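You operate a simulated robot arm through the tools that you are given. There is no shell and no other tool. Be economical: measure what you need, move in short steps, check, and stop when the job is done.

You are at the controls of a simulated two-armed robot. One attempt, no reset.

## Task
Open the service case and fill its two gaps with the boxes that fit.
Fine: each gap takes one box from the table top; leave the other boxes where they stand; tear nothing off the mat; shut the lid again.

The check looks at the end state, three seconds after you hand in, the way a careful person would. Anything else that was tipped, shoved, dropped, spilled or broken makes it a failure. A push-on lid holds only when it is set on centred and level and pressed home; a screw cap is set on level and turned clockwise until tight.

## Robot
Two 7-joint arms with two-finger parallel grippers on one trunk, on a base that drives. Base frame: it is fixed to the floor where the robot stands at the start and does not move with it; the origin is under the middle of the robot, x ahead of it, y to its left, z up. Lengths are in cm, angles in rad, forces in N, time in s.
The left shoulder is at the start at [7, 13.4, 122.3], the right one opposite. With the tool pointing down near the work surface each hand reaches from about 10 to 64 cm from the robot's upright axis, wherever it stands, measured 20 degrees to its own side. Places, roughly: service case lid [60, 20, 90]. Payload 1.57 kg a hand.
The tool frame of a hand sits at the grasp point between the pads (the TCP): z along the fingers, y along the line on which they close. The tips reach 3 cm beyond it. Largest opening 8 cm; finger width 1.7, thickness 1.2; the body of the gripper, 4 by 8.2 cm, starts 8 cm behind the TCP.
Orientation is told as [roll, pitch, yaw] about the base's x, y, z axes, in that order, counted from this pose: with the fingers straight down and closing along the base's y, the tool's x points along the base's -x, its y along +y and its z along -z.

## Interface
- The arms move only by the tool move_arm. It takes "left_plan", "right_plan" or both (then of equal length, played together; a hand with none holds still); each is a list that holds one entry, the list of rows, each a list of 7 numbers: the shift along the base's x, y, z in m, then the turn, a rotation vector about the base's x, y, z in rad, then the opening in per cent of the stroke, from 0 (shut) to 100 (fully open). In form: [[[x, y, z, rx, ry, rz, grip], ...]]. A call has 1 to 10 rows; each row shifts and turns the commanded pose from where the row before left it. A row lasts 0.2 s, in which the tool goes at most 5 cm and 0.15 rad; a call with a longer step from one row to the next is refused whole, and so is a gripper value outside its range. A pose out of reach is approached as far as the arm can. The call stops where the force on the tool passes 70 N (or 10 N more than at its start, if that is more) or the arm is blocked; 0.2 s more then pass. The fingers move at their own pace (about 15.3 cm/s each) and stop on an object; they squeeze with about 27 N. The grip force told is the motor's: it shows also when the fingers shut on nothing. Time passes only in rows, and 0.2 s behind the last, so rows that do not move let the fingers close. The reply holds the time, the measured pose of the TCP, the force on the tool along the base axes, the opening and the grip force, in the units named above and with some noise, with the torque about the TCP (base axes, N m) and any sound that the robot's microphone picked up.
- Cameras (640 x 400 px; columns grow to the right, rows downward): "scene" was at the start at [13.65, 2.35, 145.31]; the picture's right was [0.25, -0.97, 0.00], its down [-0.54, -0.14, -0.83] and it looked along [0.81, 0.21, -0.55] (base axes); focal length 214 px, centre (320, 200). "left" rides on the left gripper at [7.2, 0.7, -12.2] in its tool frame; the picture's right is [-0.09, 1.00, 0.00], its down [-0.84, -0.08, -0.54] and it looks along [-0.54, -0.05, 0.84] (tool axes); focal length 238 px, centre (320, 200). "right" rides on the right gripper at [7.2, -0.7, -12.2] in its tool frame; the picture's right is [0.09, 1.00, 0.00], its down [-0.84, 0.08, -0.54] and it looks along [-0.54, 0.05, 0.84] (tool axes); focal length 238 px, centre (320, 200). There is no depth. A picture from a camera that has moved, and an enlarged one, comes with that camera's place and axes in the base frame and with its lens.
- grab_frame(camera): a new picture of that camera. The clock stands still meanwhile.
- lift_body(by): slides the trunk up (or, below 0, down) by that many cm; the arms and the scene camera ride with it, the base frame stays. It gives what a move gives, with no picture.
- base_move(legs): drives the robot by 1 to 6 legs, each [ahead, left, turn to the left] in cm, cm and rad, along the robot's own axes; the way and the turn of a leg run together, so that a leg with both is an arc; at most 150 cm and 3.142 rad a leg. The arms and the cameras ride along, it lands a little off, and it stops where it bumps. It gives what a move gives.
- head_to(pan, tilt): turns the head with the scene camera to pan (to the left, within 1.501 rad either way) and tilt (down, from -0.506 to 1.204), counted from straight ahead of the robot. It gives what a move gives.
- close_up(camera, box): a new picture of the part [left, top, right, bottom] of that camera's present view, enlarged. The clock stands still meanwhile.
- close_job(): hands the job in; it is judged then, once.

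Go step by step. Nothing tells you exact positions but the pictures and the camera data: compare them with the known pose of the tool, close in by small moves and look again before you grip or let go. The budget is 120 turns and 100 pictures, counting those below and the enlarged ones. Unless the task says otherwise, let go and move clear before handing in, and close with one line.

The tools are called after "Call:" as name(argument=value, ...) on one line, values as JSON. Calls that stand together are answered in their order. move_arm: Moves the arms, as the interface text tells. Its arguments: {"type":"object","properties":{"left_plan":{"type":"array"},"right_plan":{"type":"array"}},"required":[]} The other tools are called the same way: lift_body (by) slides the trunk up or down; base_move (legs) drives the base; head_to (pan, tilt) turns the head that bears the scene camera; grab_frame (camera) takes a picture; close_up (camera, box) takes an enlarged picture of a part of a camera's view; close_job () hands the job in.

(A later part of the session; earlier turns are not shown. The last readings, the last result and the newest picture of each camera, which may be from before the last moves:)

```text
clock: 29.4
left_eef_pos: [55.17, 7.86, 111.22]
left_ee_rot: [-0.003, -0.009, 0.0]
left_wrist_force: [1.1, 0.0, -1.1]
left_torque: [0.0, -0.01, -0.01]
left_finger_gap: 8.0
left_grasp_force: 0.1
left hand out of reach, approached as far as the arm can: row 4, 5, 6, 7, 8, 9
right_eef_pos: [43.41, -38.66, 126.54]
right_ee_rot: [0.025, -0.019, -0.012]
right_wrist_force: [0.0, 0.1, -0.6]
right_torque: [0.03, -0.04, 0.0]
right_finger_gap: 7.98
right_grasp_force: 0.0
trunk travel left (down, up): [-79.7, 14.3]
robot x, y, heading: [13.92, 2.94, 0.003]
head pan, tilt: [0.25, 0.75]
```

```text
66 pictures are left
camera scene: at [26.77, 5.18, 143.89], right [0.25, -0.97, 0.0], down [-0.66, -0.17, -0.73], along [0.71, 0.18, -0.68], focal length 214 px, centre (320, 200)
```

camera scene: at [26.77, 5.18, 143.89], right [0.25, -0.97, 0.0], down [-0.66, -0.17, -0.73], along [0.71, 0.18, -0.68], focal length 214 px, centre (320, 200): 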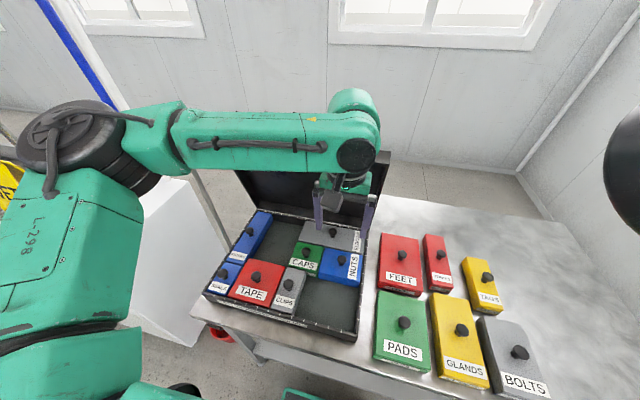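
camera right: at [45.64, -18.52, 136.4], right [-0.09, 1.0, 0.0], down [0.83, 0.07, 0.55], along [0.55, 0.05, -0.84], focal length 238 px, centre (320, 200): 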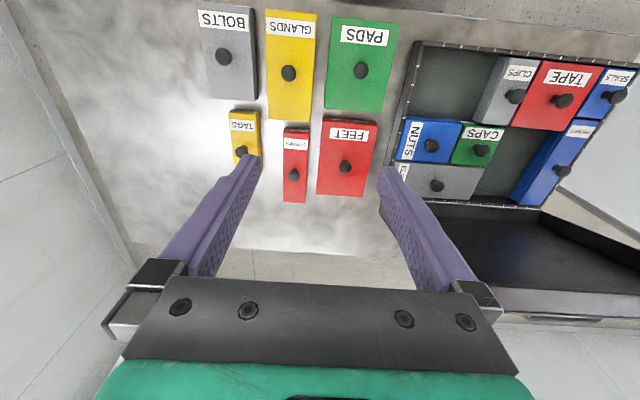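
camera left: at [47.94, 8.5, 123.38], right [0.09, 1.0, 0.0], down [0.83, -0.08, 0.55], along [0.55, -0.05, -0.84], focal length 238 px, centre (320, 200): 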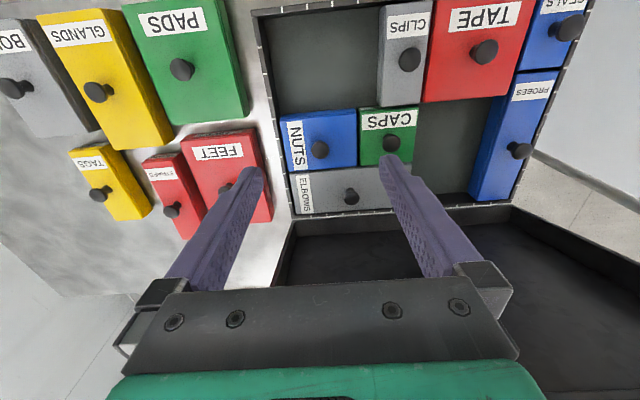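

The vertical hand's reach shrinks when it is high relative to the shoulder. I raise the trunk 13 cm so the working height lies lower relative to the shoulders.

Call:
lift_body(by=13)

Call:
move_arm(left_plan=[[[0, -0.02, -0.03, 0, 0, 0, 100], [0, -0.02, -0.03, 0, 0, 0, 100], [0, -0.02, -0.03, 0, 0, 0, 100], [0, -0.03, -0.03, 0, 0, 0, 100], [0, -0.03, -0.03, 0, 0, 0, 100], [0.01, -0.03, -0.02, 0, 0, 0, 100], [0.02, -0.02, -0.01, 0, 0, 0, 100], [0.02, -0.01, 0, 0, 0, 0, 100]]])

Call:
grab_frame(camera="left")

```text
clock: 31.0
left_eef_pos: [55.2, 7.95, 124.31]
left_ee_rot: [-0.002, -0.008, -0.001]
left_wrist_force: [-0.6, -1.1, 0.0]
left_torque: [0.0, 0.01, 0.02]
left_finger_gap: 8.0
left_grasp_force: 0.0
right_eef_pos: [43.4, -38.64, 139.5]
right_ee_rot: [0.024, -0.017, -0.011]
right_wrist_force: [0.1, -0.5, 0.7]
right_torque: [0.0, -0.01, 0.01]
right_finger_gap: 8.01
right_grasp_force: 0.0
trunk travel left (down, up): [-92.7, 1.3]
robot x, y, heading: [13.77, 3.18, 0.001]
head pan, tilt: [0.25, 0.75]
```

```text
clock: 32.8
left_eef_pos: [53.17, 8.68, 111.99]
left_ee_rot: [-0.004, -0.008, -0.003]
left_wrist_force: [-0.5, 0.8, -0.3]
left_torque: [-0.01, 0.03, 0.01]
left_finger_gap: 7.99
left_grasp_force: 0.0
left hand out of reach, approached as far as the arm can: row 1, 2, 3, 4, 5, 6, 7, 8
right_eef_pos: [43.48, -38.72, 139.57]
right_ee_rot: [0.023, -0.017, -0.012]
right_wrist_force: [0.0, 0.0, 0.4]
right_torque: [-0.01, -0.03, -0.01]
right_finger_gap: 8.01
right_grasp_force: 0.1
trunk travel left (down, up): [-92.7, 1.3]
robot x, y, heading: [13.91, 2.85, -0.003]
head pan, tilt: [0.25, 0.75]
```

```text
65 pictures are left
camera left: at [45.83, 9.45, 124.13], right [0.09, 1.0, 0.0], down [0.83, -0.08, 0.55], along [0.55, -0.05, -0.84], focal length 238 px, centre (320, 200)
```

left: 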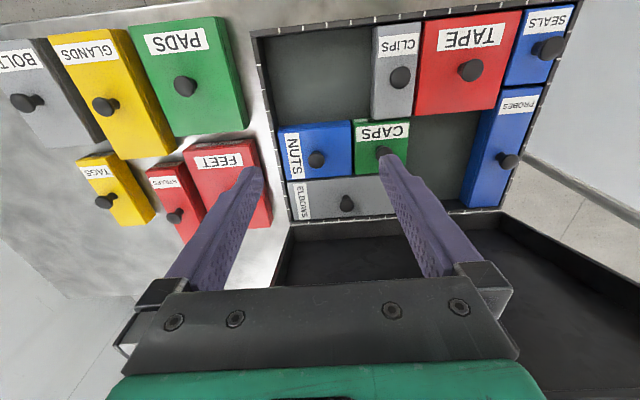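

The left hand is limited reaching across to the right, not by distance. So I lower the trunk again by 10 and drive the robot 27 cm to the right, which puts FEET and PADS in the left hand's own zone.

Call:
base_move(legs=[[0, -27, 0]])

Call:
lift_body(by=-10)

Call:
move_arm(left_plan=[[[0.02, 0.02, 0, 0, 0, 0, 100], [0.02, 0.02, 0, 0, 0, 0, 100], [0.02, 0.02, 0, 0, 0, 0, 100], [0.02, 0.02, 0, 0, 0, 0, 100]]])

Call:
grab_frame(camera="left")

Call:
grab_frame(camera="scene")

```text
clock: 34.6
left_eef_pos: [53.2, -17.21, 111.96]
left_ee_rot: [-0.007, -0.009, 0.0]
left_wrist_force: [0.3, 0.2, -0.3]
left_torque: [-0.01, 0.04, -0.03]
left_finger_gap: 8.01
left_grasp_force: 0.1
right_eef_pos: [43.52, -64.6, 139.64]
right_ee_rot: [0.021, -0.018, -0.009]
right_wrist_force: [-0.5, 1.0, 0.1]
right_torque: [-0.05, -0.03, 0.0]
right_finger_gap: 8.01
right_grasp_force: 0.1
trunk travel left (down, up): [-92.7, 1.3]
robot x, y, heading: [13.71, -23.65, 0.001]
head pan, tilt: [0.25, 0.75]
```

```text
clock: 36.0
left_eef_pos: [53.1, -17.51, 102.1]
left_ee_rot: [-0.004, -0.009, -0.001]
left_wrist_force: [0.2, -0.3, -0.3]
left_torque: [-0.04, 0.0, 0.0]
left_finger_gap: 7.99
left_grasp_force: 0.1
right_eef_pos: [43.57, -64.97, 129.45]
right_ee_rot: [0.025, -0.018, -0.01]
right_wrist_force: [-0.2, 0.1, -0.1]
right_torque: [0.03, 0.01, 0.0]
right_finger_gap: 8.0
right_grasp_force: 0.1
trunk travel left (down, up): [-82.7, 11.3]
robot x, y, heading: [13.39, -23.56, -0.0]
head pan, tilt: [0.25, 0.75]
```

```text
clock: 37.0
left_eef_pos: [61.16, -9.35, 101.95]
left_ee_rot: [-0.004, -0.009, 0.0]
left_wrist_force: [0.2, 0.0, -0.5]
left_torque: [0.02, 0.03, -0.01]
left_finger_gap: 8.0
left_grasp_force: 0.0
right_eef_pos: [43.41, -64.97, 129.53]
right_ee_rot: [0.024, -0.019, -0.012]
right_wrist_force: [0.7, -0.1, 0.0]
right_torque: [-0.04, 0.0, -0.01]
right_finger_gap: 8.0
right_grasp_force: 0.0
trunk travel left (down, up): [-82.7, 11.3]
robot x, y, heading: [13.48, -23.5, -0.002]
head pan, tilt: [0.25, 0.75]
```

```text
64 pictures are left
camera left: at [53.91, -8.67, 114.19], right [0.09, 1.0, 0.0], down [0.83, -0.08, 0.55], along [0.55, -0.05, -0.84], focal length 238 px, centre (320, 200)
```

left: 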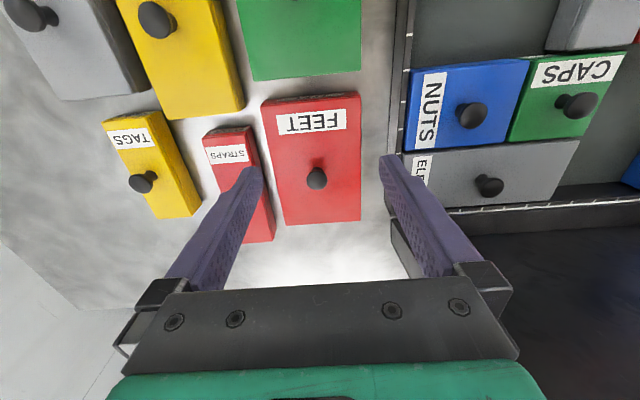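

```text
63 pictures are left
camera scene: at [26.87, -21.04, 146.88], right [0.25, -0.97, 0.0], down [-0.66, -0.17, -0.73], along [0.71, 0.18, -0.68], focal length 214 px, centre (320, 200)
```

scene: 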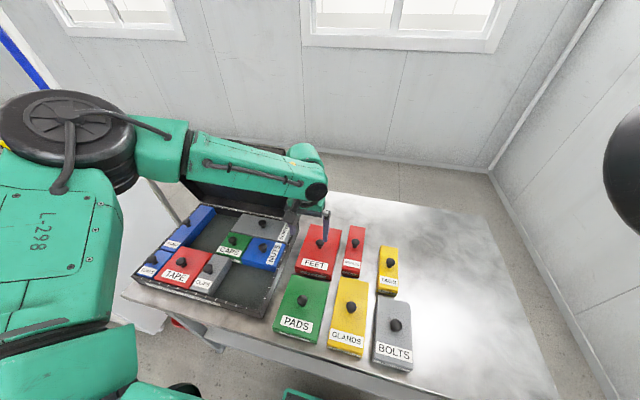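

FEET's knob is at about (68.5, −10.4), at its centre. I move over it and lower to just above, then look.

Call:
move_arm(left_plan=[[[0.025, -0.004, 0, 0, 0.005, 0, 100], [0.025, -0.004, -0.01, 0, 0, 0, 100], [0.023, -0.003, -0.02, 0, 0, 0, 100], [0, 0, -0.02, 0, 0, 0, 60], [0, 0, -0.02, 0, 0, 0, 60]]])

Call:
grab_frame(camera="left")

Call:
close_up(camera="scene", box=[260, 180, 380, 290])

```text
clock: 38.2
left_eef_pos: [63.27, -6.73, 97.63]
left_ee_rot: [-0.004, -0.006, 0.001]
left_wrist_force: [0.1, 0.0, -0.4]
left_torque: [0.02, 0.01, 0.0]
left_finger_gap: 4.81
left_grasp_force: 0.1
left hand out of reach, approached as far as the arm can: row 2, 3, 4, 5
right_eef_pos: [43.44, -64.97, 129.38]
right_ee_rot: [0.025, -0.016, -0.011]
right_wrist_force: [-0.4, 0.3, -0.4]
right_torque: [0.02, -0.02, 0.0]
right_finger_gap: 8.03
right_grasp_force: 0.0
trunk travel left (down, up): [-82.7, 11.3]
robot x, y, heading: [13.84, -23.1, -0.002]
head pan, tilt: [0.25, 0.75]
```

```text
62 pictures are left
camera left: at [55.97, -6.11, 109.77], right [0.09, 1.0, 0.0], down [0.83, -0.07, 0.55], along [0.54, -0.05, -0.84], focal length 238 px, centre (320, 200)
```

left: 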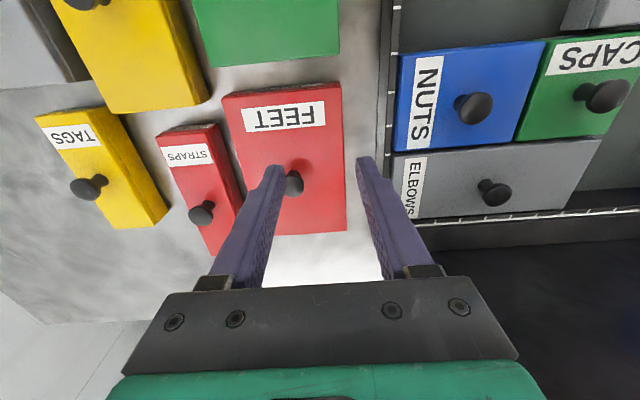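

```text
3.64 times, centred on (320, 235) of scene
camera zoom: at [26.79, -21.09, 146.89], right [0.25, -0.97, 0.0], down [-0.66, -0.17, -0.73], along [0.71, 0.18, -0.68], focal length 780 px, centre (320, 73)
```

zoom: 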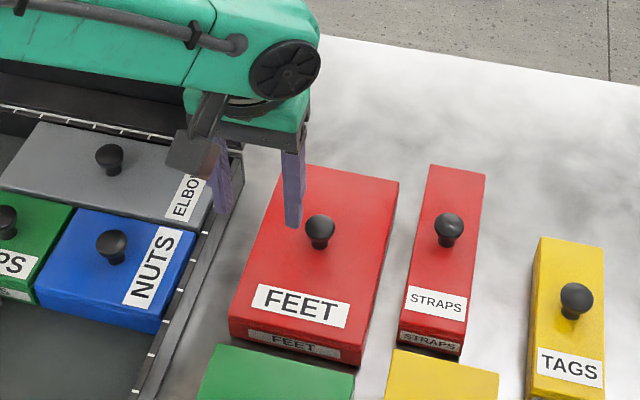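

The hand stops about 53 cm from the robot's axis. I drive 4 cm further forward and 3 cm right, raise the trunk by 6, and try again from there.

Call:
lift_body(by=6)

Call:
base_move(legs=[[4, -3, 0]])

Call:
move_arm(left_plan=[[[0, 0, -0.02, 0, 0, 0, 60], [0, 0, -0.02, 0, 0, 0, 60], [0, 0, -0.02, 0, 0, 0, 60], [0, 0, -0.01, 0, 0, 0, 60]]])

```text
clock: 39.2
left_eef_pos: [63.21, -6.82, 103.59]
left_ee_rot: [-0.004, -0.006, 0.001]
left_wrist_force: [-0.4, -0.4, -0.3]
left_torque: [-0.01, 0.03, -0.03]
left_finger_gap: 4.8
left_grasp_force: 0.0
right_eef_pos: [43.47, -65.01, 135.4]
right_ee_rot: [0.024, -0.018, -0.012]
right_wrist_force: [-0.2, 0.2, -0.9]
right_torque: [0.0, -0.01, -0.02]
right_finger_gap: 8.0
right_grasp_force: 0.1
trunk travel left (down, up): [-88.7, 5.3]
robot x, y, heading: [13.92, -23.29, -0.002]
head pan, tilt: [0.25, 0.75]
```

```text
clock: 40.1
left_eef_pos: [66.48, -9.18, 103.88]
left_ee_rot: [-0.01, -0.012, 0.002]
left_wrist_force: [0.5, 1.0, 0.0]
left_torque: [-0.04, -0.09, -0.03]
left_finger_gap: 4.83
left_grasp_force: 0.0
right_eef_pos: [46.68, -67.29, 135.86]
right_ee_rot: [0.02, -0.026, -0.012]
right_wrist_force: [-0.6, 1.0, 0.3]
right_torque: [-0.07, -0.06, 0.05]
right_finger_gap: 8.02
right_grasp_force: 0.1
trunk travel left (down, up): [-88.7, 5.3]
robot x, y, heading: [17.23, -26.1, 0.0]
head pan, tilt: [0.25, 0.75]
```

```text
clock: 41.1
left_eef_pos: [64.86, -8.01, 98.69]
left_ee_rot: [-0.002, -0.005, 0.002]
left_wrist_force: [0.5, 0.2, -0.7]
left_torque: [-0.01, -0.03, 0.0]
left_finger_gap: 4.79
left_grasp_force: 0.0
left hand out of reach, approached as far as the arm can: row 1, 2, 3, 4
right_eef_pos: [47.58, -68.09, 135.42]
right_ee_rot: [0.026, -0.019, -0.01]
right_wrist_force: [1.0, -0.2, -0.1]
right_torque: [0.03, 0.03, -0.02]
right_finger_gap: 7.99
right_grasp_force: 0.0
trunk travel left (down, up): [-88.7, 5.3]
robot x, y, heading: [17.75, -26.55, -0.001]
head pan, tilt: [0.25, 0.75]
```

Lower shoulders should actually extend the reach at this height. I raise and draw in the hand first, then lower the trunk by 22.

Call:
move_arm(left_plan=[[[-0.02, 0, 0.03, 0, 0, 0, 60], [-0.02, 0, 0.03, 0, 0, 0, 60], [-0.02, 0, 0.03, 0, 0, 0, 60], [-0.02, 0, 0.03, 0, 0, 0, 60], [-0.02, 0, 0.03, 0, 0, 0, 60], [0, 0, 0.03, 0, 0, 0, 60], [0, 0, 0.03, 0, 0, 0, 60]]])

Call:
lift_body(by=-22)

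Call:
grab_frame(camera="scene")

```text
clock: 42.7
left_eef_pos: [54.63, -8.09, 119.66]
left_ee_rot: [-0.003, -0.003, 0.002]
left_wrist_force: [1.1, -0.2, 0.1]
left_torque: [0.01, -0.01, 0.02]
left_finger_gap: 4.8
left_grasp_force: 0.1
right_eef_pos: [47.34, -68.02, 135.48]
right_ee_rot: [0.025, -0.018, -0.01]
right_wrist_force: [1.2, 0.5, -0.4]
right_torque: [0.02, -0.02, -0.01]
right_finger_gap: 8.01
right_grasp_force: 0.1
trunk travel left (down, up): [-88.7, 5.3]
robot x, y, heading: [17.51, -26.39, 0.001]
head pan, tilt: [0.25, 0.75]
```

```text
clock: 45.0
left_eef_pos: [54.86, -7.98, 97.66]
left_ee_rot: [-0.001, -0.005, 0.002]
left_wrist_force: [-0.3, -0.5, 0.3]
left_torque: [-0.02, 0.02, -0.02]
left_finger_gap: 4.79
left_grasp_force: 0.0
right_eef_pos: [47.34, -67.97, 113.62]
right_ee_rot: [0.025, -0.02, -0.01]
right_wrist_force: [0.0, -0.2, -0.2]
right_torque: [0.02, 0.02, -0.03]
right_finger_gap: 8.01
right_grasp_force: 0.1
trunk travel left (down, up): [-66.7, 27.3]
robot x, y, heading: [17.6, -26.46, 0.002]
head pan, tilt: [0.25, 0.75]
```

```text
60 pictures are left
camera scene: at [30.72, -24.07, 130.89], right [0.25, -0.97, 0.0], down [-0.66, -0.17, -0.73], along [0.71, 0.18, -0.68], focal length 214 px, centre (320, 200)
```

scene: 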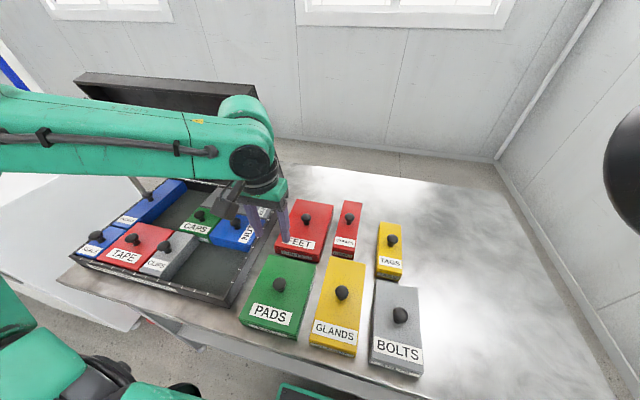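

Now I move toward FEET's knob at the same height.

Call:
move_arm(left_plan=[[[0.027, -0.005, 0, 0, 0, 0, 60], [0.027, -0.005, 0, 0, 0, 0, 60], [0.027, -0.005, 0, 0, 0, 0, 60], [0.027, -0.005, 0, 0, 0, 0, 60], [0.028, -0.004, 0, 0, 0, 0, 60]]])

Call:
grab_frame(camera="left")

Call:
grab_frame(camera="scene")

```text
clock: 46.2
left_eef_pos: [68.66, -10.49, 97.52]
left_ee_rot: [-0.002, -0.002, 0.002]
left_wrist_force: [-0.1, 0.7, 0.4]
left_torque: [-0.03, 0.01, -0.02]
left_finger_gap: 4.76
left_grasp_force: 0.1
right_eef_pos: [47.54, -67.83, 113.38]
right_ee_rot: [0.025, -0.016, -0.012]
right_wrist_force: [0.8, 0.2, -0.6]
right_torque: [-0.03, -0.02, 0.04]
right_finger_gap: 7.98
right_grasp_force: 0.1
trunk travel left (down, up): [-66.7, 27.3]
robot x, y, heading: [17.8, -26.27, 0.003]
head pan, tilt: [0.25, 0.75]
```

```text
59 pictures are left
camera left: at [61.31, -9.77, 109.68], right [0.09, 1.0, 0.0], down [0.84, -0.07, 0.54], along [0.54, -0.05, -0.84], focal length 238 px, centre (320, 200)
```

left: 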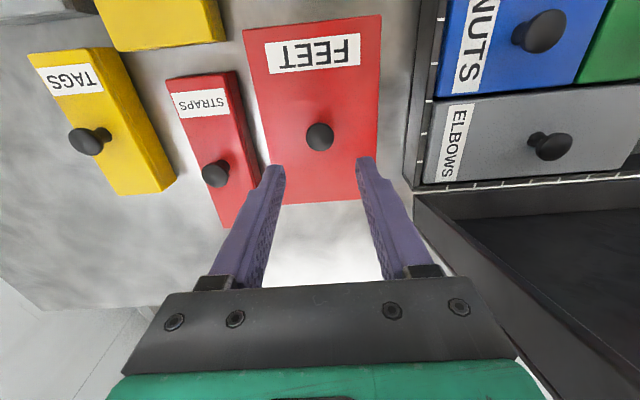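

```text
58 pictures are left
camera scene: at [30.92, -24.02, 130.86], right [0.25, -0.97, 0.0], down [-0.66, -0.17, -0.73], along [0.71, 0.18, -0.68], focal length 214 px, centre (320, 200)
```

scene: 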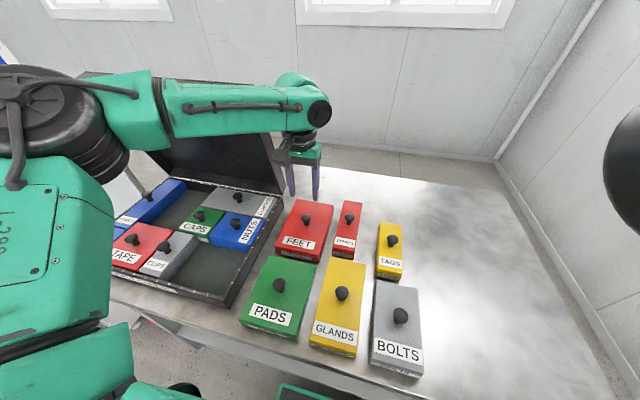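

The hand is above FEET's knob. I lower to TCP z≈90.5 and check the fingertips against the knob.

Call:
move_arm(left_plan=[[[0, -0.001, -0.02, 0, 0, 0, 60], [0, 0, -0.02, 0, 0, 0, 60], [0, 0, -0.02, 0, 0, 0, 60], [0, 0, -0.01, 0, 0, 0, 60]]])

Call:
grab_frame(camera="left")

Call:
close_up(camera="scene", box=[250, 170, 370, 270])

```text
clock: 47.2
left_eef_pos: [68.6, -10.61, 90.71]
left_ee_rot: [-0.002, -0.004, 0.001]
left_wrist_force: [-0.2, -0.2, -0.6]
left_torque: [0.02, 0.02, 0.0]
left_finger_gap: 4.79
left_grasp_force: 0.1
right_eef_pos: [47.47, -67.84, 113.48]
right_ee_rot: [0.027, -0.017, -0.01]
right_wrist_force: [0.0, -0.6, 0.0]
right_torque: [-0.01, -0.04, -0.04]
right_finger_gap: 8.0
right_grasp_force: 0.1
trunk travel left (down, up): [-66.7, 27.3]
robot x, y, heading: [17.63, -25.85, -0.0]
head pan, tilt: [0.25, 0.75]
```

```text
57 pictures are left
camera left: at [61.19, -9.94, 102.86], right [0.09, 1.0, 0.0], down [0.83, -0.07, 0.55], along [0.54, -0.05, -0.84], focal length 238 px, centre (320, 200)
```

left: 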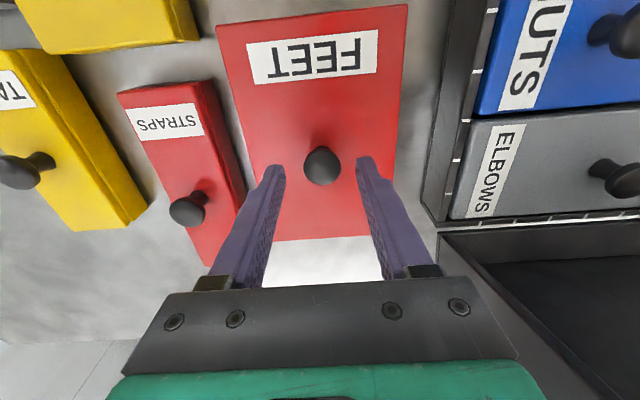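

```text
4.00 times, centred on (310, 220) of scene
camera zoom: at [30.77, -24.06, 130.88], right [0.25, -0.97, 0.0], down [-0.66, -0.17, -0.73], along [0.71, 0.18, -0.68], focal length 858 px, centre (360, 120)
```

zoom: 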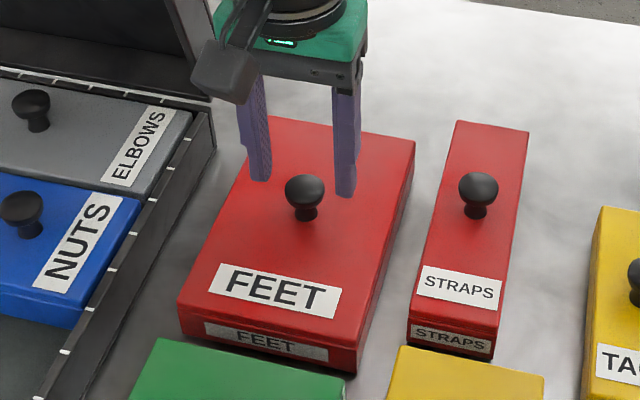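

Fingers straddle the knob well. I go down another 2.8 cm and close.

Call:
move_arm(left_plan=[[[0, 0, -0.015, 0, 0, 0, 60], [0, 0, -0.013, 0, 0, 0, 60], [0, 0, 0, 0, 0, 0, 0], [0, 0, 0, 0, 0, 0, 0], [0, 0, 0, 0, 0, 0, 0]]])

Call:
grab_frame(camera="left")

Call:
close_up(camera="scene", box=[250, 170, 370, 270])

```text
clock: 48.4
left_eef_pos: [68.33, -10.63, 87.82]
left_ee_rot: [-0.003, -0.002, 0.002]
left_wrist_force: [-0.1, 0.9, 0.1]
left_torque: [0.13, 0.14, -0.04]
left_finger_gap: 2.86
left_grasp_force: 27.6
right_eef_pos: [47.43, -67.91, 113.54]
right_ee_rot: [0.025, -0.018, -0.01]
right_wrist_force: [0.3, -0.7, 0.0]
right_torque: [-0.03, 0.0, 0.0]
right_finger_gap: 7.99
right_grasp_force: 0.1
trunk travel left (down, up): [-66.7, 27.3]
robot x, y, heading: [17.42, -26.24, -0.003]
head pan, tilt: [0.25, 0.75]
```

```text
55 pictures are left
camera left: at [61.05, -9.86, 100.09], right [0.09, 1.0, 0.0], down [0.83, -0.07, 0.55], along [0.54, -0.05, -0.84], focal length 238 px, centre (320, 200)
```

left: 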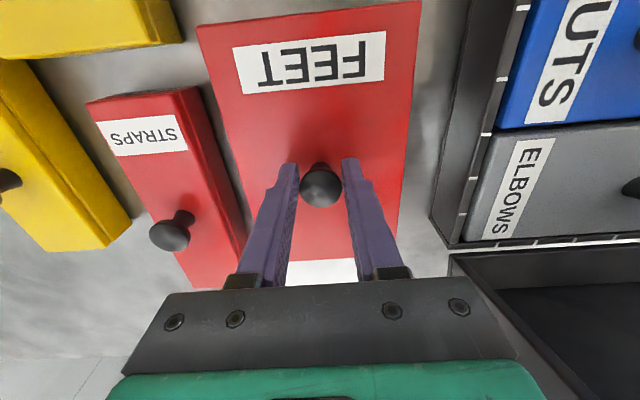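

```text
4.00 times, centred on (310, 220) of scene
camera zoom: at [30.76, -24.05, 130.88], right [0.25, -0.97, 0.0], down [-0.66, -0.17, -0.73], along [0.71, 0.18, -0.68], focal length 858 px, centre (360, 120)
```

zoom: 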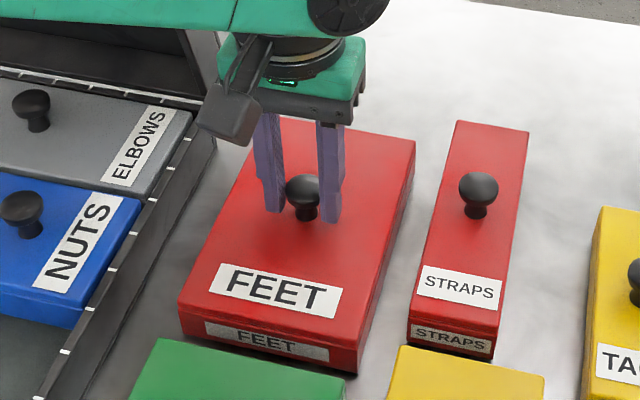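

FEET's knob is gripped (2.86 cm). I lift gently 2 cm, check, then higher.

Call:
move_arm(left_plan=[[[0, 0, 0.005, 0, 0, 0, 0], [0, 0, 0.01, 0, 0, 0, 0], [0, 0, 0.015, 0, 0, 0, 0], [0, 0, 0.02, 0, 0, 0, 0], [0, 0, 0.02, 0, 0, 0, 0], [0, 0, 0.02, 0, 0, 0, 0], [0, 0, 0.02, 0, 0, 0, 0], [0, 0, 0.01, 0, 0, 0, 0]]])

Call:
grab_frame(camera="left")

Call:
grab_frame(camera="scene")

```text
clock: 50.2
left_eef_pos: [68.39, -10.46, 99.88]
left_ee_rot: [-0.003, -0.002, 0.0]
left_wrist_force: [-0.2, -0.5, -4.0]
left_torque: [-0.03, 0.04, 0.01]
left_finger_gap: 2.82
left_grasp_force: 27.1
right_eef_pos: [47.48, -67.9, 113.46]
right_ee_rot: [0.026, -0.017, -0.012]
right_wrist_force: [0.1, 0.4, 0.1]
right_torque: [-0.04, 0.0, 0.0]
right_finger_gap: 8.0
right_grasp_force: 0.1
trunk travel left (down, up): [-66.7, 27.3]
robot x, y, heading: [17.55, -26.42, 0.005]
head pan, tilt: [0.25, 0.75]
```

```text
53 pictures are left
camera left: at [61.17, -9.78, 112.04], right [0.09, 1.0, 0.0], down [0.83, -0.07, 0.55], along [0.54, -0.05, -0.84], focal length 238 px, centre (320, 200)
```

left: 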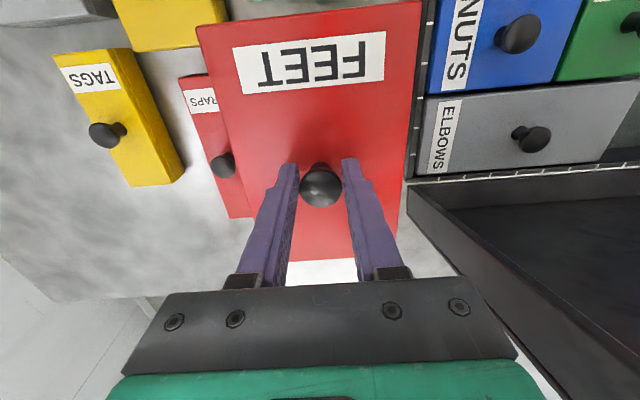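

```text
52 pictures are left
camera scene: at [30.79, -24.06, 130.88], right [0.25, -0.97, 0.0], down [-0.66, -0.17, -0.73], along [0.71, 0.18, -0.68], focal length 214 px, centre (320, 200)
```

scene: 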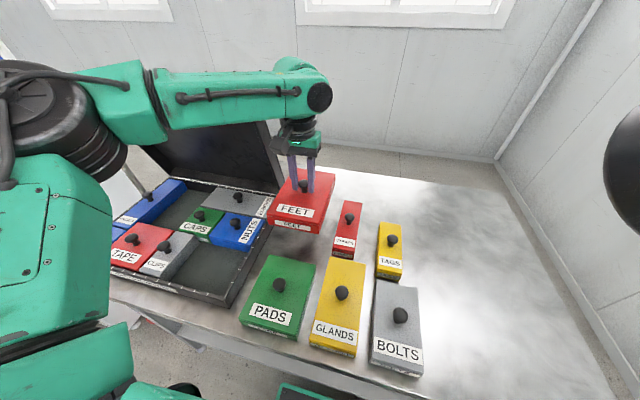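

FEET hangs level. I draw it back 12 cm from the raised lid, then drive the robot 36 cm left so gap A comes into the left hand's zone.

Call:
move_arm(left_plan=[[[-0.02, 0, 0, 0, 0, 0, 0], [-0.03, 0, 0.002, 0, 0, 0, 0], [-0.03, 0, 0.002, 0, 0, 0, 0], [-0.03, 0, 0.002, 0, 0, 0, 0], [-0.01, 0, 0, 0, 0, 0, 0]]])

Call:
base_move(legs=[[0, 18, 0], [0, 18, 0]])

Call:
grab_frame(camera="scene")

Call:
grab_frame(camera="left")

```text
clock: 51.4
left_eef_pos: [56.46, -10.5, 100.46]
left_ee_rot: [-0.004, -0.003, 0.003]
left_wrist_force: [0.0, -0.8, -3.3]
left_torque: [0.01, 0.02, -0.01]
left_finger_gap: 2.82
left_grasp_force: 26.9
right_eef_pos: [47.51, -67.87, 113.42]
right_ee_rot: [0.025, -0.018, -0.011]
right_wrist_force: [-0.2, -0.9, 0.8]
right_torque: [-0.01, 0.02, -0.01]
right_finger_gap: 8.0
right_grasp_force: 0.1
trunk travel left (down, up): [-66.7, 27.3]
robot x, y, heading: [17.69, -25.97, 0.001]
head pan, tilt: [0.25, 0.75]
```

```text
clock: 54.0
left_eef_pos: [56.64, 24.77, 100.5]
left_ee_rot: [-0.002, -0.004, -0.001]
left_wrist_force: [-0.2, -0.4, -3.3]
left_torque: [0.04, 0.01, 0.0]
left_finger_gap: 2.86
left_grasp_force: 27.3
right_eef_pos: [47.39, -32.55, 113.46]
right_ee_rot: [0.025, -0.018, -0.015]
right_wrist_force: [-0.6, -0.4, 0.1]
right_torque: [-0.01, 0.01, 0.0]
right_finger_gap: 7.99
right_grasp_force: 0.0
trunk travel left (down, up): [-66.7, 27.3]
robot x, y, heading: [17.63, 9.87, -0.002]
head pan, tilt: [0.25, 0.75]
```

```text
51 pictures are left
camera scene: at [30.81, 11.37, 130.88], right [0.24, -0.97, 0.0], down [-0.66, -0.17, -0.73], along [0.71, 0.18, -0.68], focal length 214 px, centre (320, 200)
```

scene: 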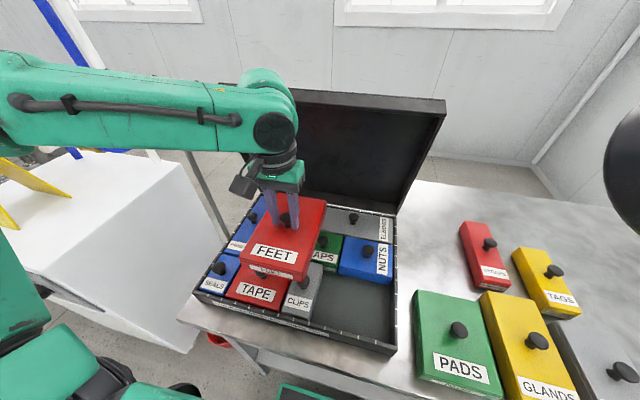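

```text
50 pictures are left
camera left: at [49.29, 25.5, 112.68], right [0.09, 1.0, 0.0], down [0.83, -0.08, 0.55], along [0.54, -0.05, -0.84], focal length 238 px, centre (320, 200)
```

left: 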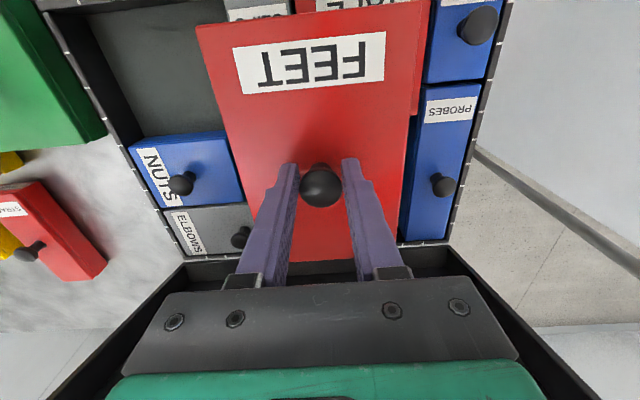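

FEET now hangs over the case. I move it over gap A at the same height: target TCP about (65.6, 29.2).

Call:
move_arm(left_plan=[[[0.02, 0.011, 0, 0, 0, 0, 0], [0.02, 0.011, 0, 0, 0, 0, 0], [0.02, 0.011, 0, 0, 0, 0, 0], [0.02, 0.011, 0, 0, 0, 0, 0], [0.01, 0, 0, 0, 0, 0, 0]]])

Call:
close_up(camera="left", box=[120, 0, 520, 290])

Call:
close_up(camera="scene", box=[180, 150, 420, 330])

```text
clock: 55.2
left_eef_pos: [65.57, 29.39, 100.31]
left_ee_rot: [-0.004, -0.004, 0.0]
left_wrist_force: [0.0, 0.4, -3.4]
left_torque: [0.0, 0.04, -0.01]
left_finger_gap: 2.8
left_grasp_force: 27.0
right_eef_pos: [47.49, -32.3, 113.49]
right_ee_rot: [0.024, -0.017, -0.014]
right_wrist_force: [0.5, 0.0, 0.2]
right_torque: [-0.02, 0.01, 0.02]
right_finger_gap: 8.0
right_grasp_force: 0.1
trunk travel left (down, up): [-66.7, 27.3]
robot x, y, heading: [17.87, 9.44, 0.0]
head pan, tilt: [0.25, 0.75]
```

```text
1.38 times, centred on (320, 145) of left
camera zoom: at [58.39, 30.07, 112.55], right [0.09, 1.0, 0.0], down [0.83, -0.08, 0.55], along [0.54, -0.05, -0.84], focal length 329 px, centre (320, 276)
```

zoom: 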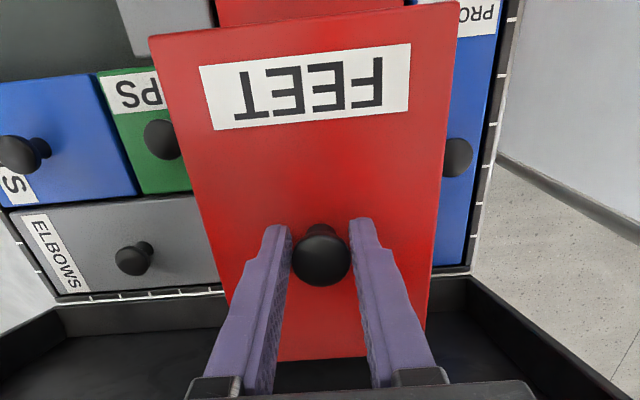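

```text
2.22 times, centred on (300, 240) of scene
camera zoom: at [30.85, 11.55, 130.88], right [0.24, -0.97, 0.0], down [-0.66, -0.17, -0.73], along [0.71, 0.18, -0.68], focal length 477 px, centre (364, 111)
```

zoom: 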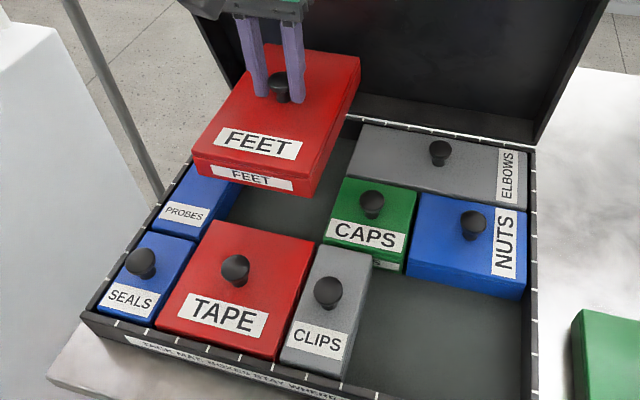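

By the scene camera the held box spans x 56.9–75, y 23.3–35.8 and the gap about x 57.05–75.6, y 23.1–35.9. I shift 0.3 cm forward and lower to just above the neighbours, then re-measure.

Call:
move_arm(left_plan=[[[0.003, 0, -0.02, 0, 0, 0, 0], [0, 0, -0.02, 0, 0, 0, 0], [0, 0, -0.02, 0, 0, 0, 0]]])

Call:
close_up(camera="left", box=[120, 0, 520, 290])

Call:
close_up(camera="scene", box=[220, 160, 360, 270])

```text
clock: 56.0
left_eef_pos: [65.68, 29.58, 94.37]
left_ee_rot: [-0.003, -0.004, -0.001]
left_wrist_force: [0.9, 0.0, -4.0]
left_torque: [0.0, 0.02, -0.04]
left_finger_gap: 2.83
left_grasp_force: 26.2
right_eef_pos: [47.2, -32.21, 113.56]
right_ee_rot: [0.024, -0.017, -0.015]
right_wrist_force: [-0.2, -0.2, 0.3]
right_torque: [-0.04, 0.02, 0.01]
right_finger_gap: 7.98
right_grasp_force: 0.1
trunk travel left (down, up): [-66.7, 27.3]
robot x, y, heading: [17.54, 9.16, -0.002]
head pan, tilt: [0.25, 0.75]
```

```text
1.38 times, centred on (320, 145) of left
camera zoom: at [58.46, 30.18, 106.61], right [0.09, 1.0, 0.0], down [0.83, -0.08, 0.55], along [0.54, -0.05, -0.84], focal length 329 px, centre (320, 276)
```

zoom: 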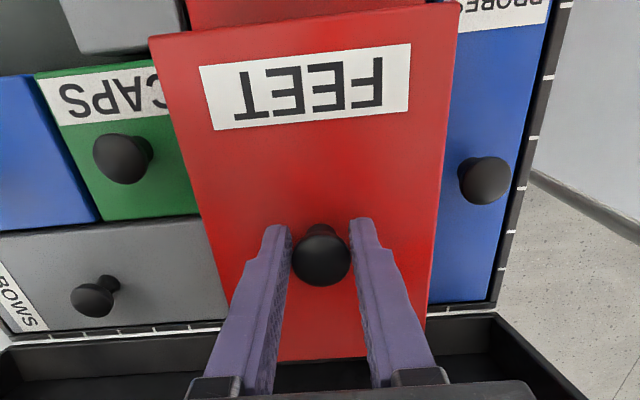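

```text
3.64 times, centred on (290, 215) of scene
camera zoom: at [30.75, 11.59, 130.88], right [0.24, -0.97, 0.0], down [-0.66, -0.17, -0.73], along [0.71, 0.18, -0.68], focal length 780 px, centre (429, 146)
```

zoom: 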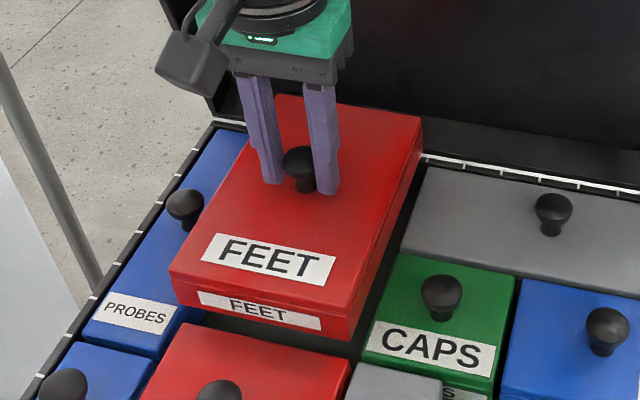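

The box is centred over the gap within a couple of mm (0.1 cm too far left). I correct and lower 1.5 cm, still just above the neighbours' tops, and check again.

Call:
move_arm(left_plan=[[[0, -0.001, -0.008, 0, 0, 0, 0], [0, 0, -0.007, 0, 0, 0, 0], [0, 0, 0, 0, 0, 0, 0]]])

Call:
close_up(camera="left", box=[120, 0, 520, 290])

Call:
close_up(camera="scene", box=[230, 170, 340, 270])

```text
clock: 56.8
left_eef_pos: [65.81, 29.19, 92.94]
left_ee_rot: [-0.004, -0.003, -0.003]
left_wrist_force: [-0.4, 0.3, -2.9]
left_torque: [0.02, 0.03, -0.02]
left_finger_gap: 2.84
left_grasp_force: 27.1
right_eef_pos: [47.49, -32.34, 113.52]
right_ee_rot: [0.023, -0.019, -0.013]
right_wrist_force: [-0.3, 0.0, 0.0]
right_torque: [-0.02, -0.04, -0.02]
right_finger_gap: 7.99
right_grasp_force: 0.1
trunk travel left (down, up): [-66.7, 27.3]
robot x, y, heading: [17.87, 8.79, -0.004]
head pan, tilt: [0.25, 0.75]
```

```text
1.38 times, centred on (320, 145) of left
camera zoom: at [58.61, 29.95, 105.16], right [0.09, 1.0, 0.0], down [0.83, -0.08, 0.55], along [0.54, -0.05, -0.84], focal length 329 px, centre (320, 276)
```

zoom: 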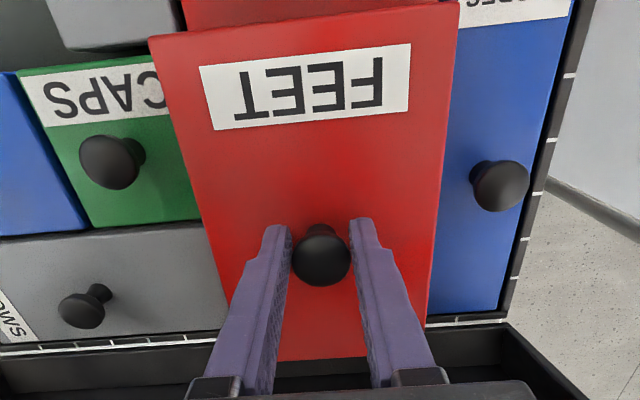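

```text
4.00 times, centred on (285, 220) of scene
camera zoom: at [30.81, 11.58, 130.88], right [0.24, -0.97, 0.0], down [-0.66, -0.17, -0.73], along [0.71, 0.18, -0.68], focal length 858 px, centre (460, 120)
```

zoom: 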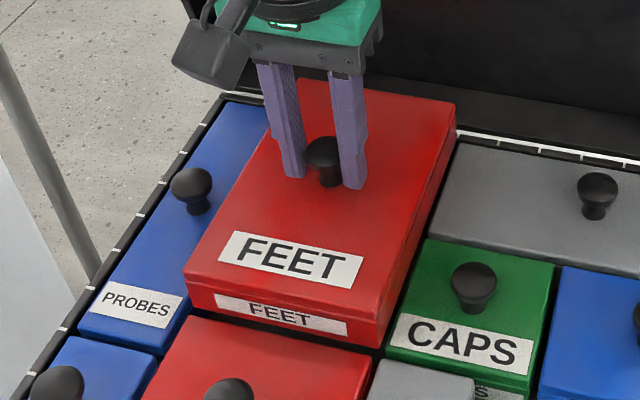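

FEET sits marginally toward the right side (CAPS). I nudge +0.15 cm in y and lower in small steps, watching the force.

Call:
move_arm(left_plan=[[[0, 0.0015, 0, 0, 0, 0, 0], [0, 0, -0.004, 0, 0, 0, 0], [0, 0, -0.003, 0, 0, 0, 0], [0, 0, 0, 0, 0, 0, 0]]])

Call:
close_up(camera="scene", box=[230, 170, 340, 270])

```text
clock: 57.8
left_eef_pos: [65.77, 29.47, 92.26]
left_ee_rot: [-0.003, -0.002, -0.002]
left_wrist_force: [-0.2, -0.6, -3.1]
left_torque: [0.03, 0.05, 0.01]
left_finger_gap: 2.86
left_grasp_force: 26.6
right_eef_pos: [47.4, -32.27, 113.47]
right_ee_rot: [0.024, -0.017, -0.014]
right_wrist_force: [0.1, 0.0, 0.2]
right_torque: [0.0, -0.03, -0.01]
right_finger_gap: 8.0
right_grasp_force: 0.1
trunk travel left (down, up): [-66.7, 27.3]
robot x, y, heading: [17.68, 9.73, -0.001]
head pan, tilt: [0.25, 0.75]
```

```text
4.00 times, centred on (285, 220) of scene
camera zoom: at [30.81, 11.58, 130.88], right [0.24, -0.97, 0.0], down [-0.66, -0.17, -0.73], along [0.71, 0.18, -0.68], focal length 858 px, centre (460, 120)
```

zoom: 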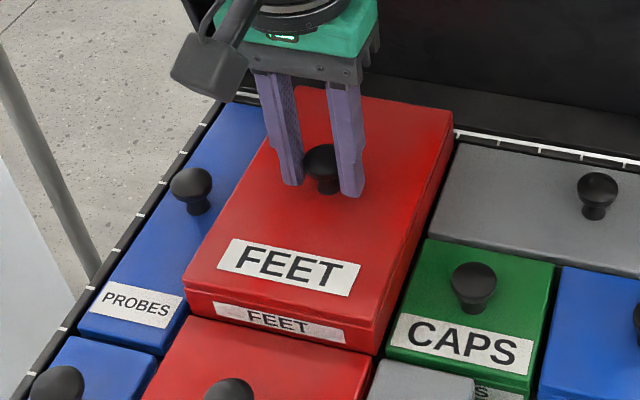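

I need finer detail on the front and right edges before going lower.

Call:
close_up(camera="scene", box=[270, 235, 340, 275])

Call:
close_up(camera="scene", box=[240, 225, 300, 265])

```text
9.14 times, centred on (305, 255) of scene
camera zoom: at [30.81, 11.58, 130.88], right [0.24, -0.97, 0.0], down [-0.66, -0.17, -0.73], along [0.71, 0.18, -0.68], focal length 1961 px, centre (457, -303)
```

zoom: 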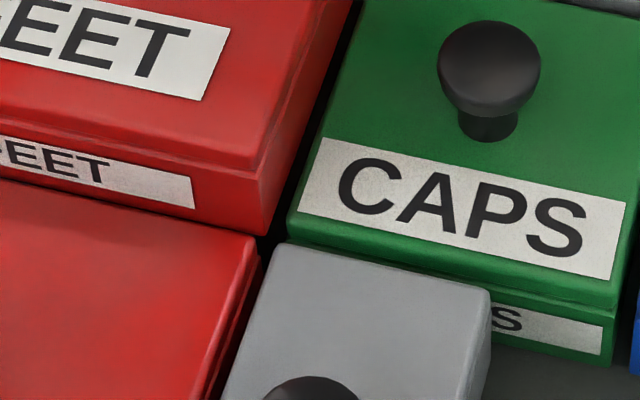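

```text
10.00 times, centred on (270, 245) of scene
camera zoom: at [30.81, 11.58, 130.88], right [0.24, -0.97, 0.0], down [-0.66, -0.17, -0.73], along [0.71, 0.18, -0.68], focal length 2145 px, centre (820, -250)
```

zoom: 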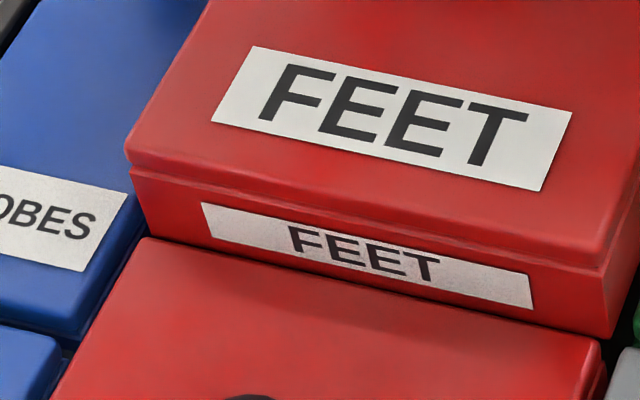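

No contact so far, although the box's bottom is already below the rim, so its back edge clears the wall. I go down a further 0.4 cm and watch force.

Call:
move_arm(left_plan=[[[0, 0, -0.002, 0, 0, 0, 0], [0, 0, -0.002, 0, 0, 0, 0], [0, 0, 0, 0, 0, 0, 0]]])

Call:
close_up(camera="scene", box=[240, 225, 340, 285])

Call:
close_up(camera="scene", box=[290, 180, 370, 230])

```text
clock: 58.6
left_eef_pos: [65.8, 29.49, 91.71]
left_ee_rot: [-0.006, -0.003, -0.003]
left_wrist_force: [0.7, 0.1, -3.1]
left_torque: [0.01, 0.01, -0.01]
left_finger_gap: 2.85
left_grasp_force: 27.2
right_eef_pos: [47.45, -32.41, 113.51]
right_ee_rot: [0.025, -0.019, -0.013]
right_wrist_force: [0.1, -0.7, 0.5]
right_torque: [0.0, 0.02, -0.03]
right_finger_gap: 7.99
right_grasp_force: 0.0
trunk travel left (down, up): [-66.7, 27.3]
robot x, y, heading: [17.87, 9.59, -0.005]
head pan, tilt: [0.25, 0.75]
```

```text
6.40 times, centred on (290, 255) of scene
camera zoom: at [30.82, 11.58, 130.88], right [0.24, -0.97, 0.0], down [-0.66, -0.17, -0.73], along [0.71, 0.18, -0.68], focal length 1373 px, centre (512, -152)
```

zoom: 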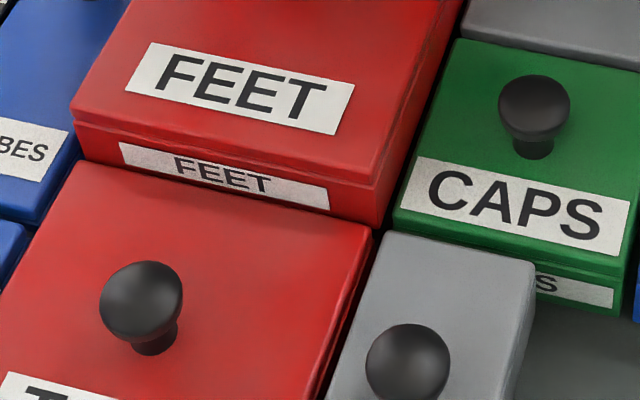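

```text
8.00 times, centred on (330, 205) of scene
camera zoom: at [30.82, 11.58, 130.88], right [0.24, -0.97, 0.0], down [-0.66, -0.17, -0.73], along [0.71, 0.18, -0.68], focal length 1716 px, centre (240, 160)
```

zoom: 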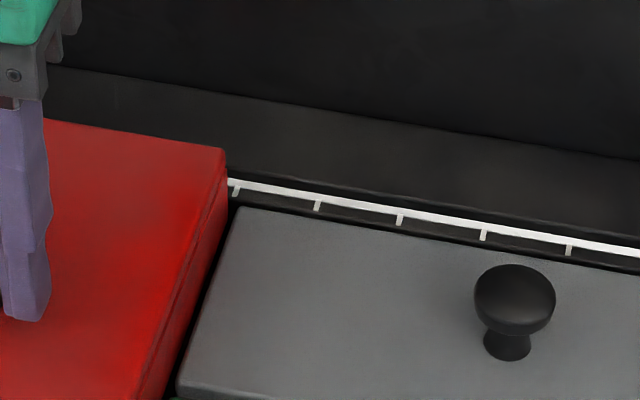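

The box front is now slipping behind TAPE's back edge with no contact force. I lower on in small rows.

Call:
move_arm(left_plan=[[[0, 0, -0.003, 0, 0, 0, 0], [0, 0, -0.003, 0, 0, 0, 0], [0, 0, -0.003, 0, 0, 0, 0], [0, 0, 0, 0, 0, 0, 0]]])

Call:
close_up(camera="scene", box=[220, 170, 360, 270])

```text
clock: 59.6
left_eef_pos: [65.91, 29.46, 90.77]
left_ee_rot: [-0.004, -0.004, -0.002]
left_wrist_force: [0.0, 0.5, -3.6]
left_torque: [0.03, 0.01, 0.0]
left_finger_gap: 2.84
left_grasp_force: 26.8
right_eef_pos: [47.34, -32.31, 113.4]
right_ee_rot: [0.025, -0.018, -0.013]
right_wrist_force: [-0.1, 0.0, 0.4]
right_torque: [0.0, 0.03, 0.02]
right_finger_gap: 8.0
right_grasp_force: 0.1
trunk travel left (down, up): [-66.7, 27.3]
robot x, y, heading: [17.91, 9.37, -0.007]
head pan, tilt: [0.25, 0.75]
```

```text
4.00 times, centred on (290, 220) of scene
camera zoom: at [30.81, 11.58, 130.88], right [0.24, -0.97, 0.0], down [-0.66, -0.17, -0.73], along [0.71, 0.18, -0.68], focal length 858 px, centre (440, 120)
```

zoom: 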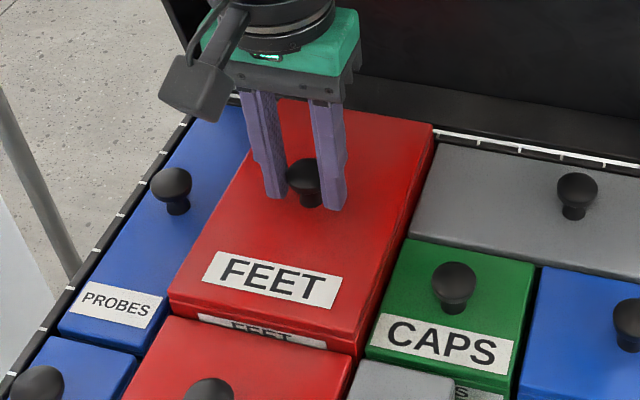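

It is sliding in cleanly. I keep lowering until the weight comes off.

Call:
move_arm(left_plan=[[[0, 0, -0.003, 0, 0, 0, 0], [0, 0, -0.003, 0, 0, 0, 0], [0, 0, -0.003, 0, 0, 0, 0], [0, 0, -0.003, 0, 0, 0, 0], [0, 0, -0.002, 0, 0, 0, 0], [0, 0, 0, 0, 0, 0, 0]]])

Call:
close_up(camera="scene", box=[220, 170, 360, 270])

```text
clock: 61.0
left_eef_pos: [65.86, 29.5, 89.45]
left_ee_rot: [-0.004, -0.003, -0.001]
left_wrist_force: [-0.2, -0.8, -2.9]
left_torque: [0.01, 0.05, 0.02]
left_finger_gap: 2.85
left_grasp_force: 27.3
right_eef_pos: [47.34, -32.33, 113.64]
right_ee_rot: [0.023, -0.018, -0.013]
right_wrist_force: [-0.8, 0.3, -0.2]
right_torque: [0.01, 0.01, -0.02]
right_finger_gap: 8.01
right_grasp_force: 0.1
trunk travel left (down, up): [-66.7, 27.3]
robot x, y, heading: [17.64, 9.3, -0.008]
head pan, tilt: [0.25, 0.75]
```

```text
4.00 times, centred on (290, 220) of scene
camera zoom: at [30.82, 11.58, 130.88], right [0.24, -0.97, 0.0], down [-0.66, -0.17, -0.73], along [0.71, 0.18, -0.68], focal length 858 px, centre (440, 120)
```

zoom: 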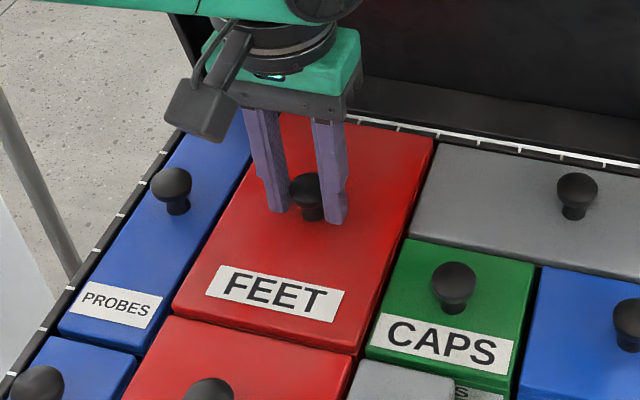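

About half a centimetre remains. I lower in 1 mm rows.

Call:
move_arm(left_plan=[[[0, 0, -0.001, 0, 0, 0, 0], [0, 0, -0.001, 0, 0, 0, 0], [0, 0, -0.001, 0, 0, 0, 0], [0, 0, 0, 0, 0, 0, 0]]])

Call:
move_arm(left_plan=[[[0, 0, -0.001, 0, 0, 0, 0], [0, 0, -0.001, 0, 0, 0, 0], [0, 0, 0, 0, 0, 0, 0]]])

```text
clock: 62.0
left_eef_pos: [65.88, 29.36, 89.29]
left_ee_rot: [-0.002, -0.004, -0.001]
left_wrist_force: [-0.5, 1.2, -3.5]
left_torque: [0.0, -0.02, -0.02]
left_finger_gap: 2.82
left_grasp_force: 27.0
right_eef_pos: [47.44, -32.3, 113.48]
right_ee_rot: [0.024, -0.017, -0.015]
right_wrist_force: [0.9, 0.1, 0.1]
right_torque: [0.0, -0.02, -0.01]
right_finger_gap: 8.02
right_grasp_force: 0.1
trunk travel left (down, up): [-66.7, 27.3]
robot x, y, heading: [17.64, 9.09, -0.007]
head pan, tilt: [0.25, 0.75]
```

```text
clock: 62.8
left_eef_pos: [65.78, 29.48, 89.14]
left_ee_rot: [-0.004, -0.004, -0.003]
left_wrist_force: [-0.4, -0.3, -3.0]
left_torque: [-0.02, 0.01, -0.04]
left_finger_gap: 2.83
left_grasp_force: 26.9
right_eef_pos: [47.43, -32.3, 113.38]
right_ee_rot: [0.025, -0.018, -0.014]
right_wrist_force: [-0.4, 0.1, 0.2]
right_torque: [-0.01, -0.01, -0.01]
right_finger_gap: 8.0
right_grasp_force: 0.0
trunk travel left (down, up): [-66.7, 27.3]
robot x, y, heading: [17.45, 9.73, -0.003]
head pan, tilt: [0.25, 0.75]
```

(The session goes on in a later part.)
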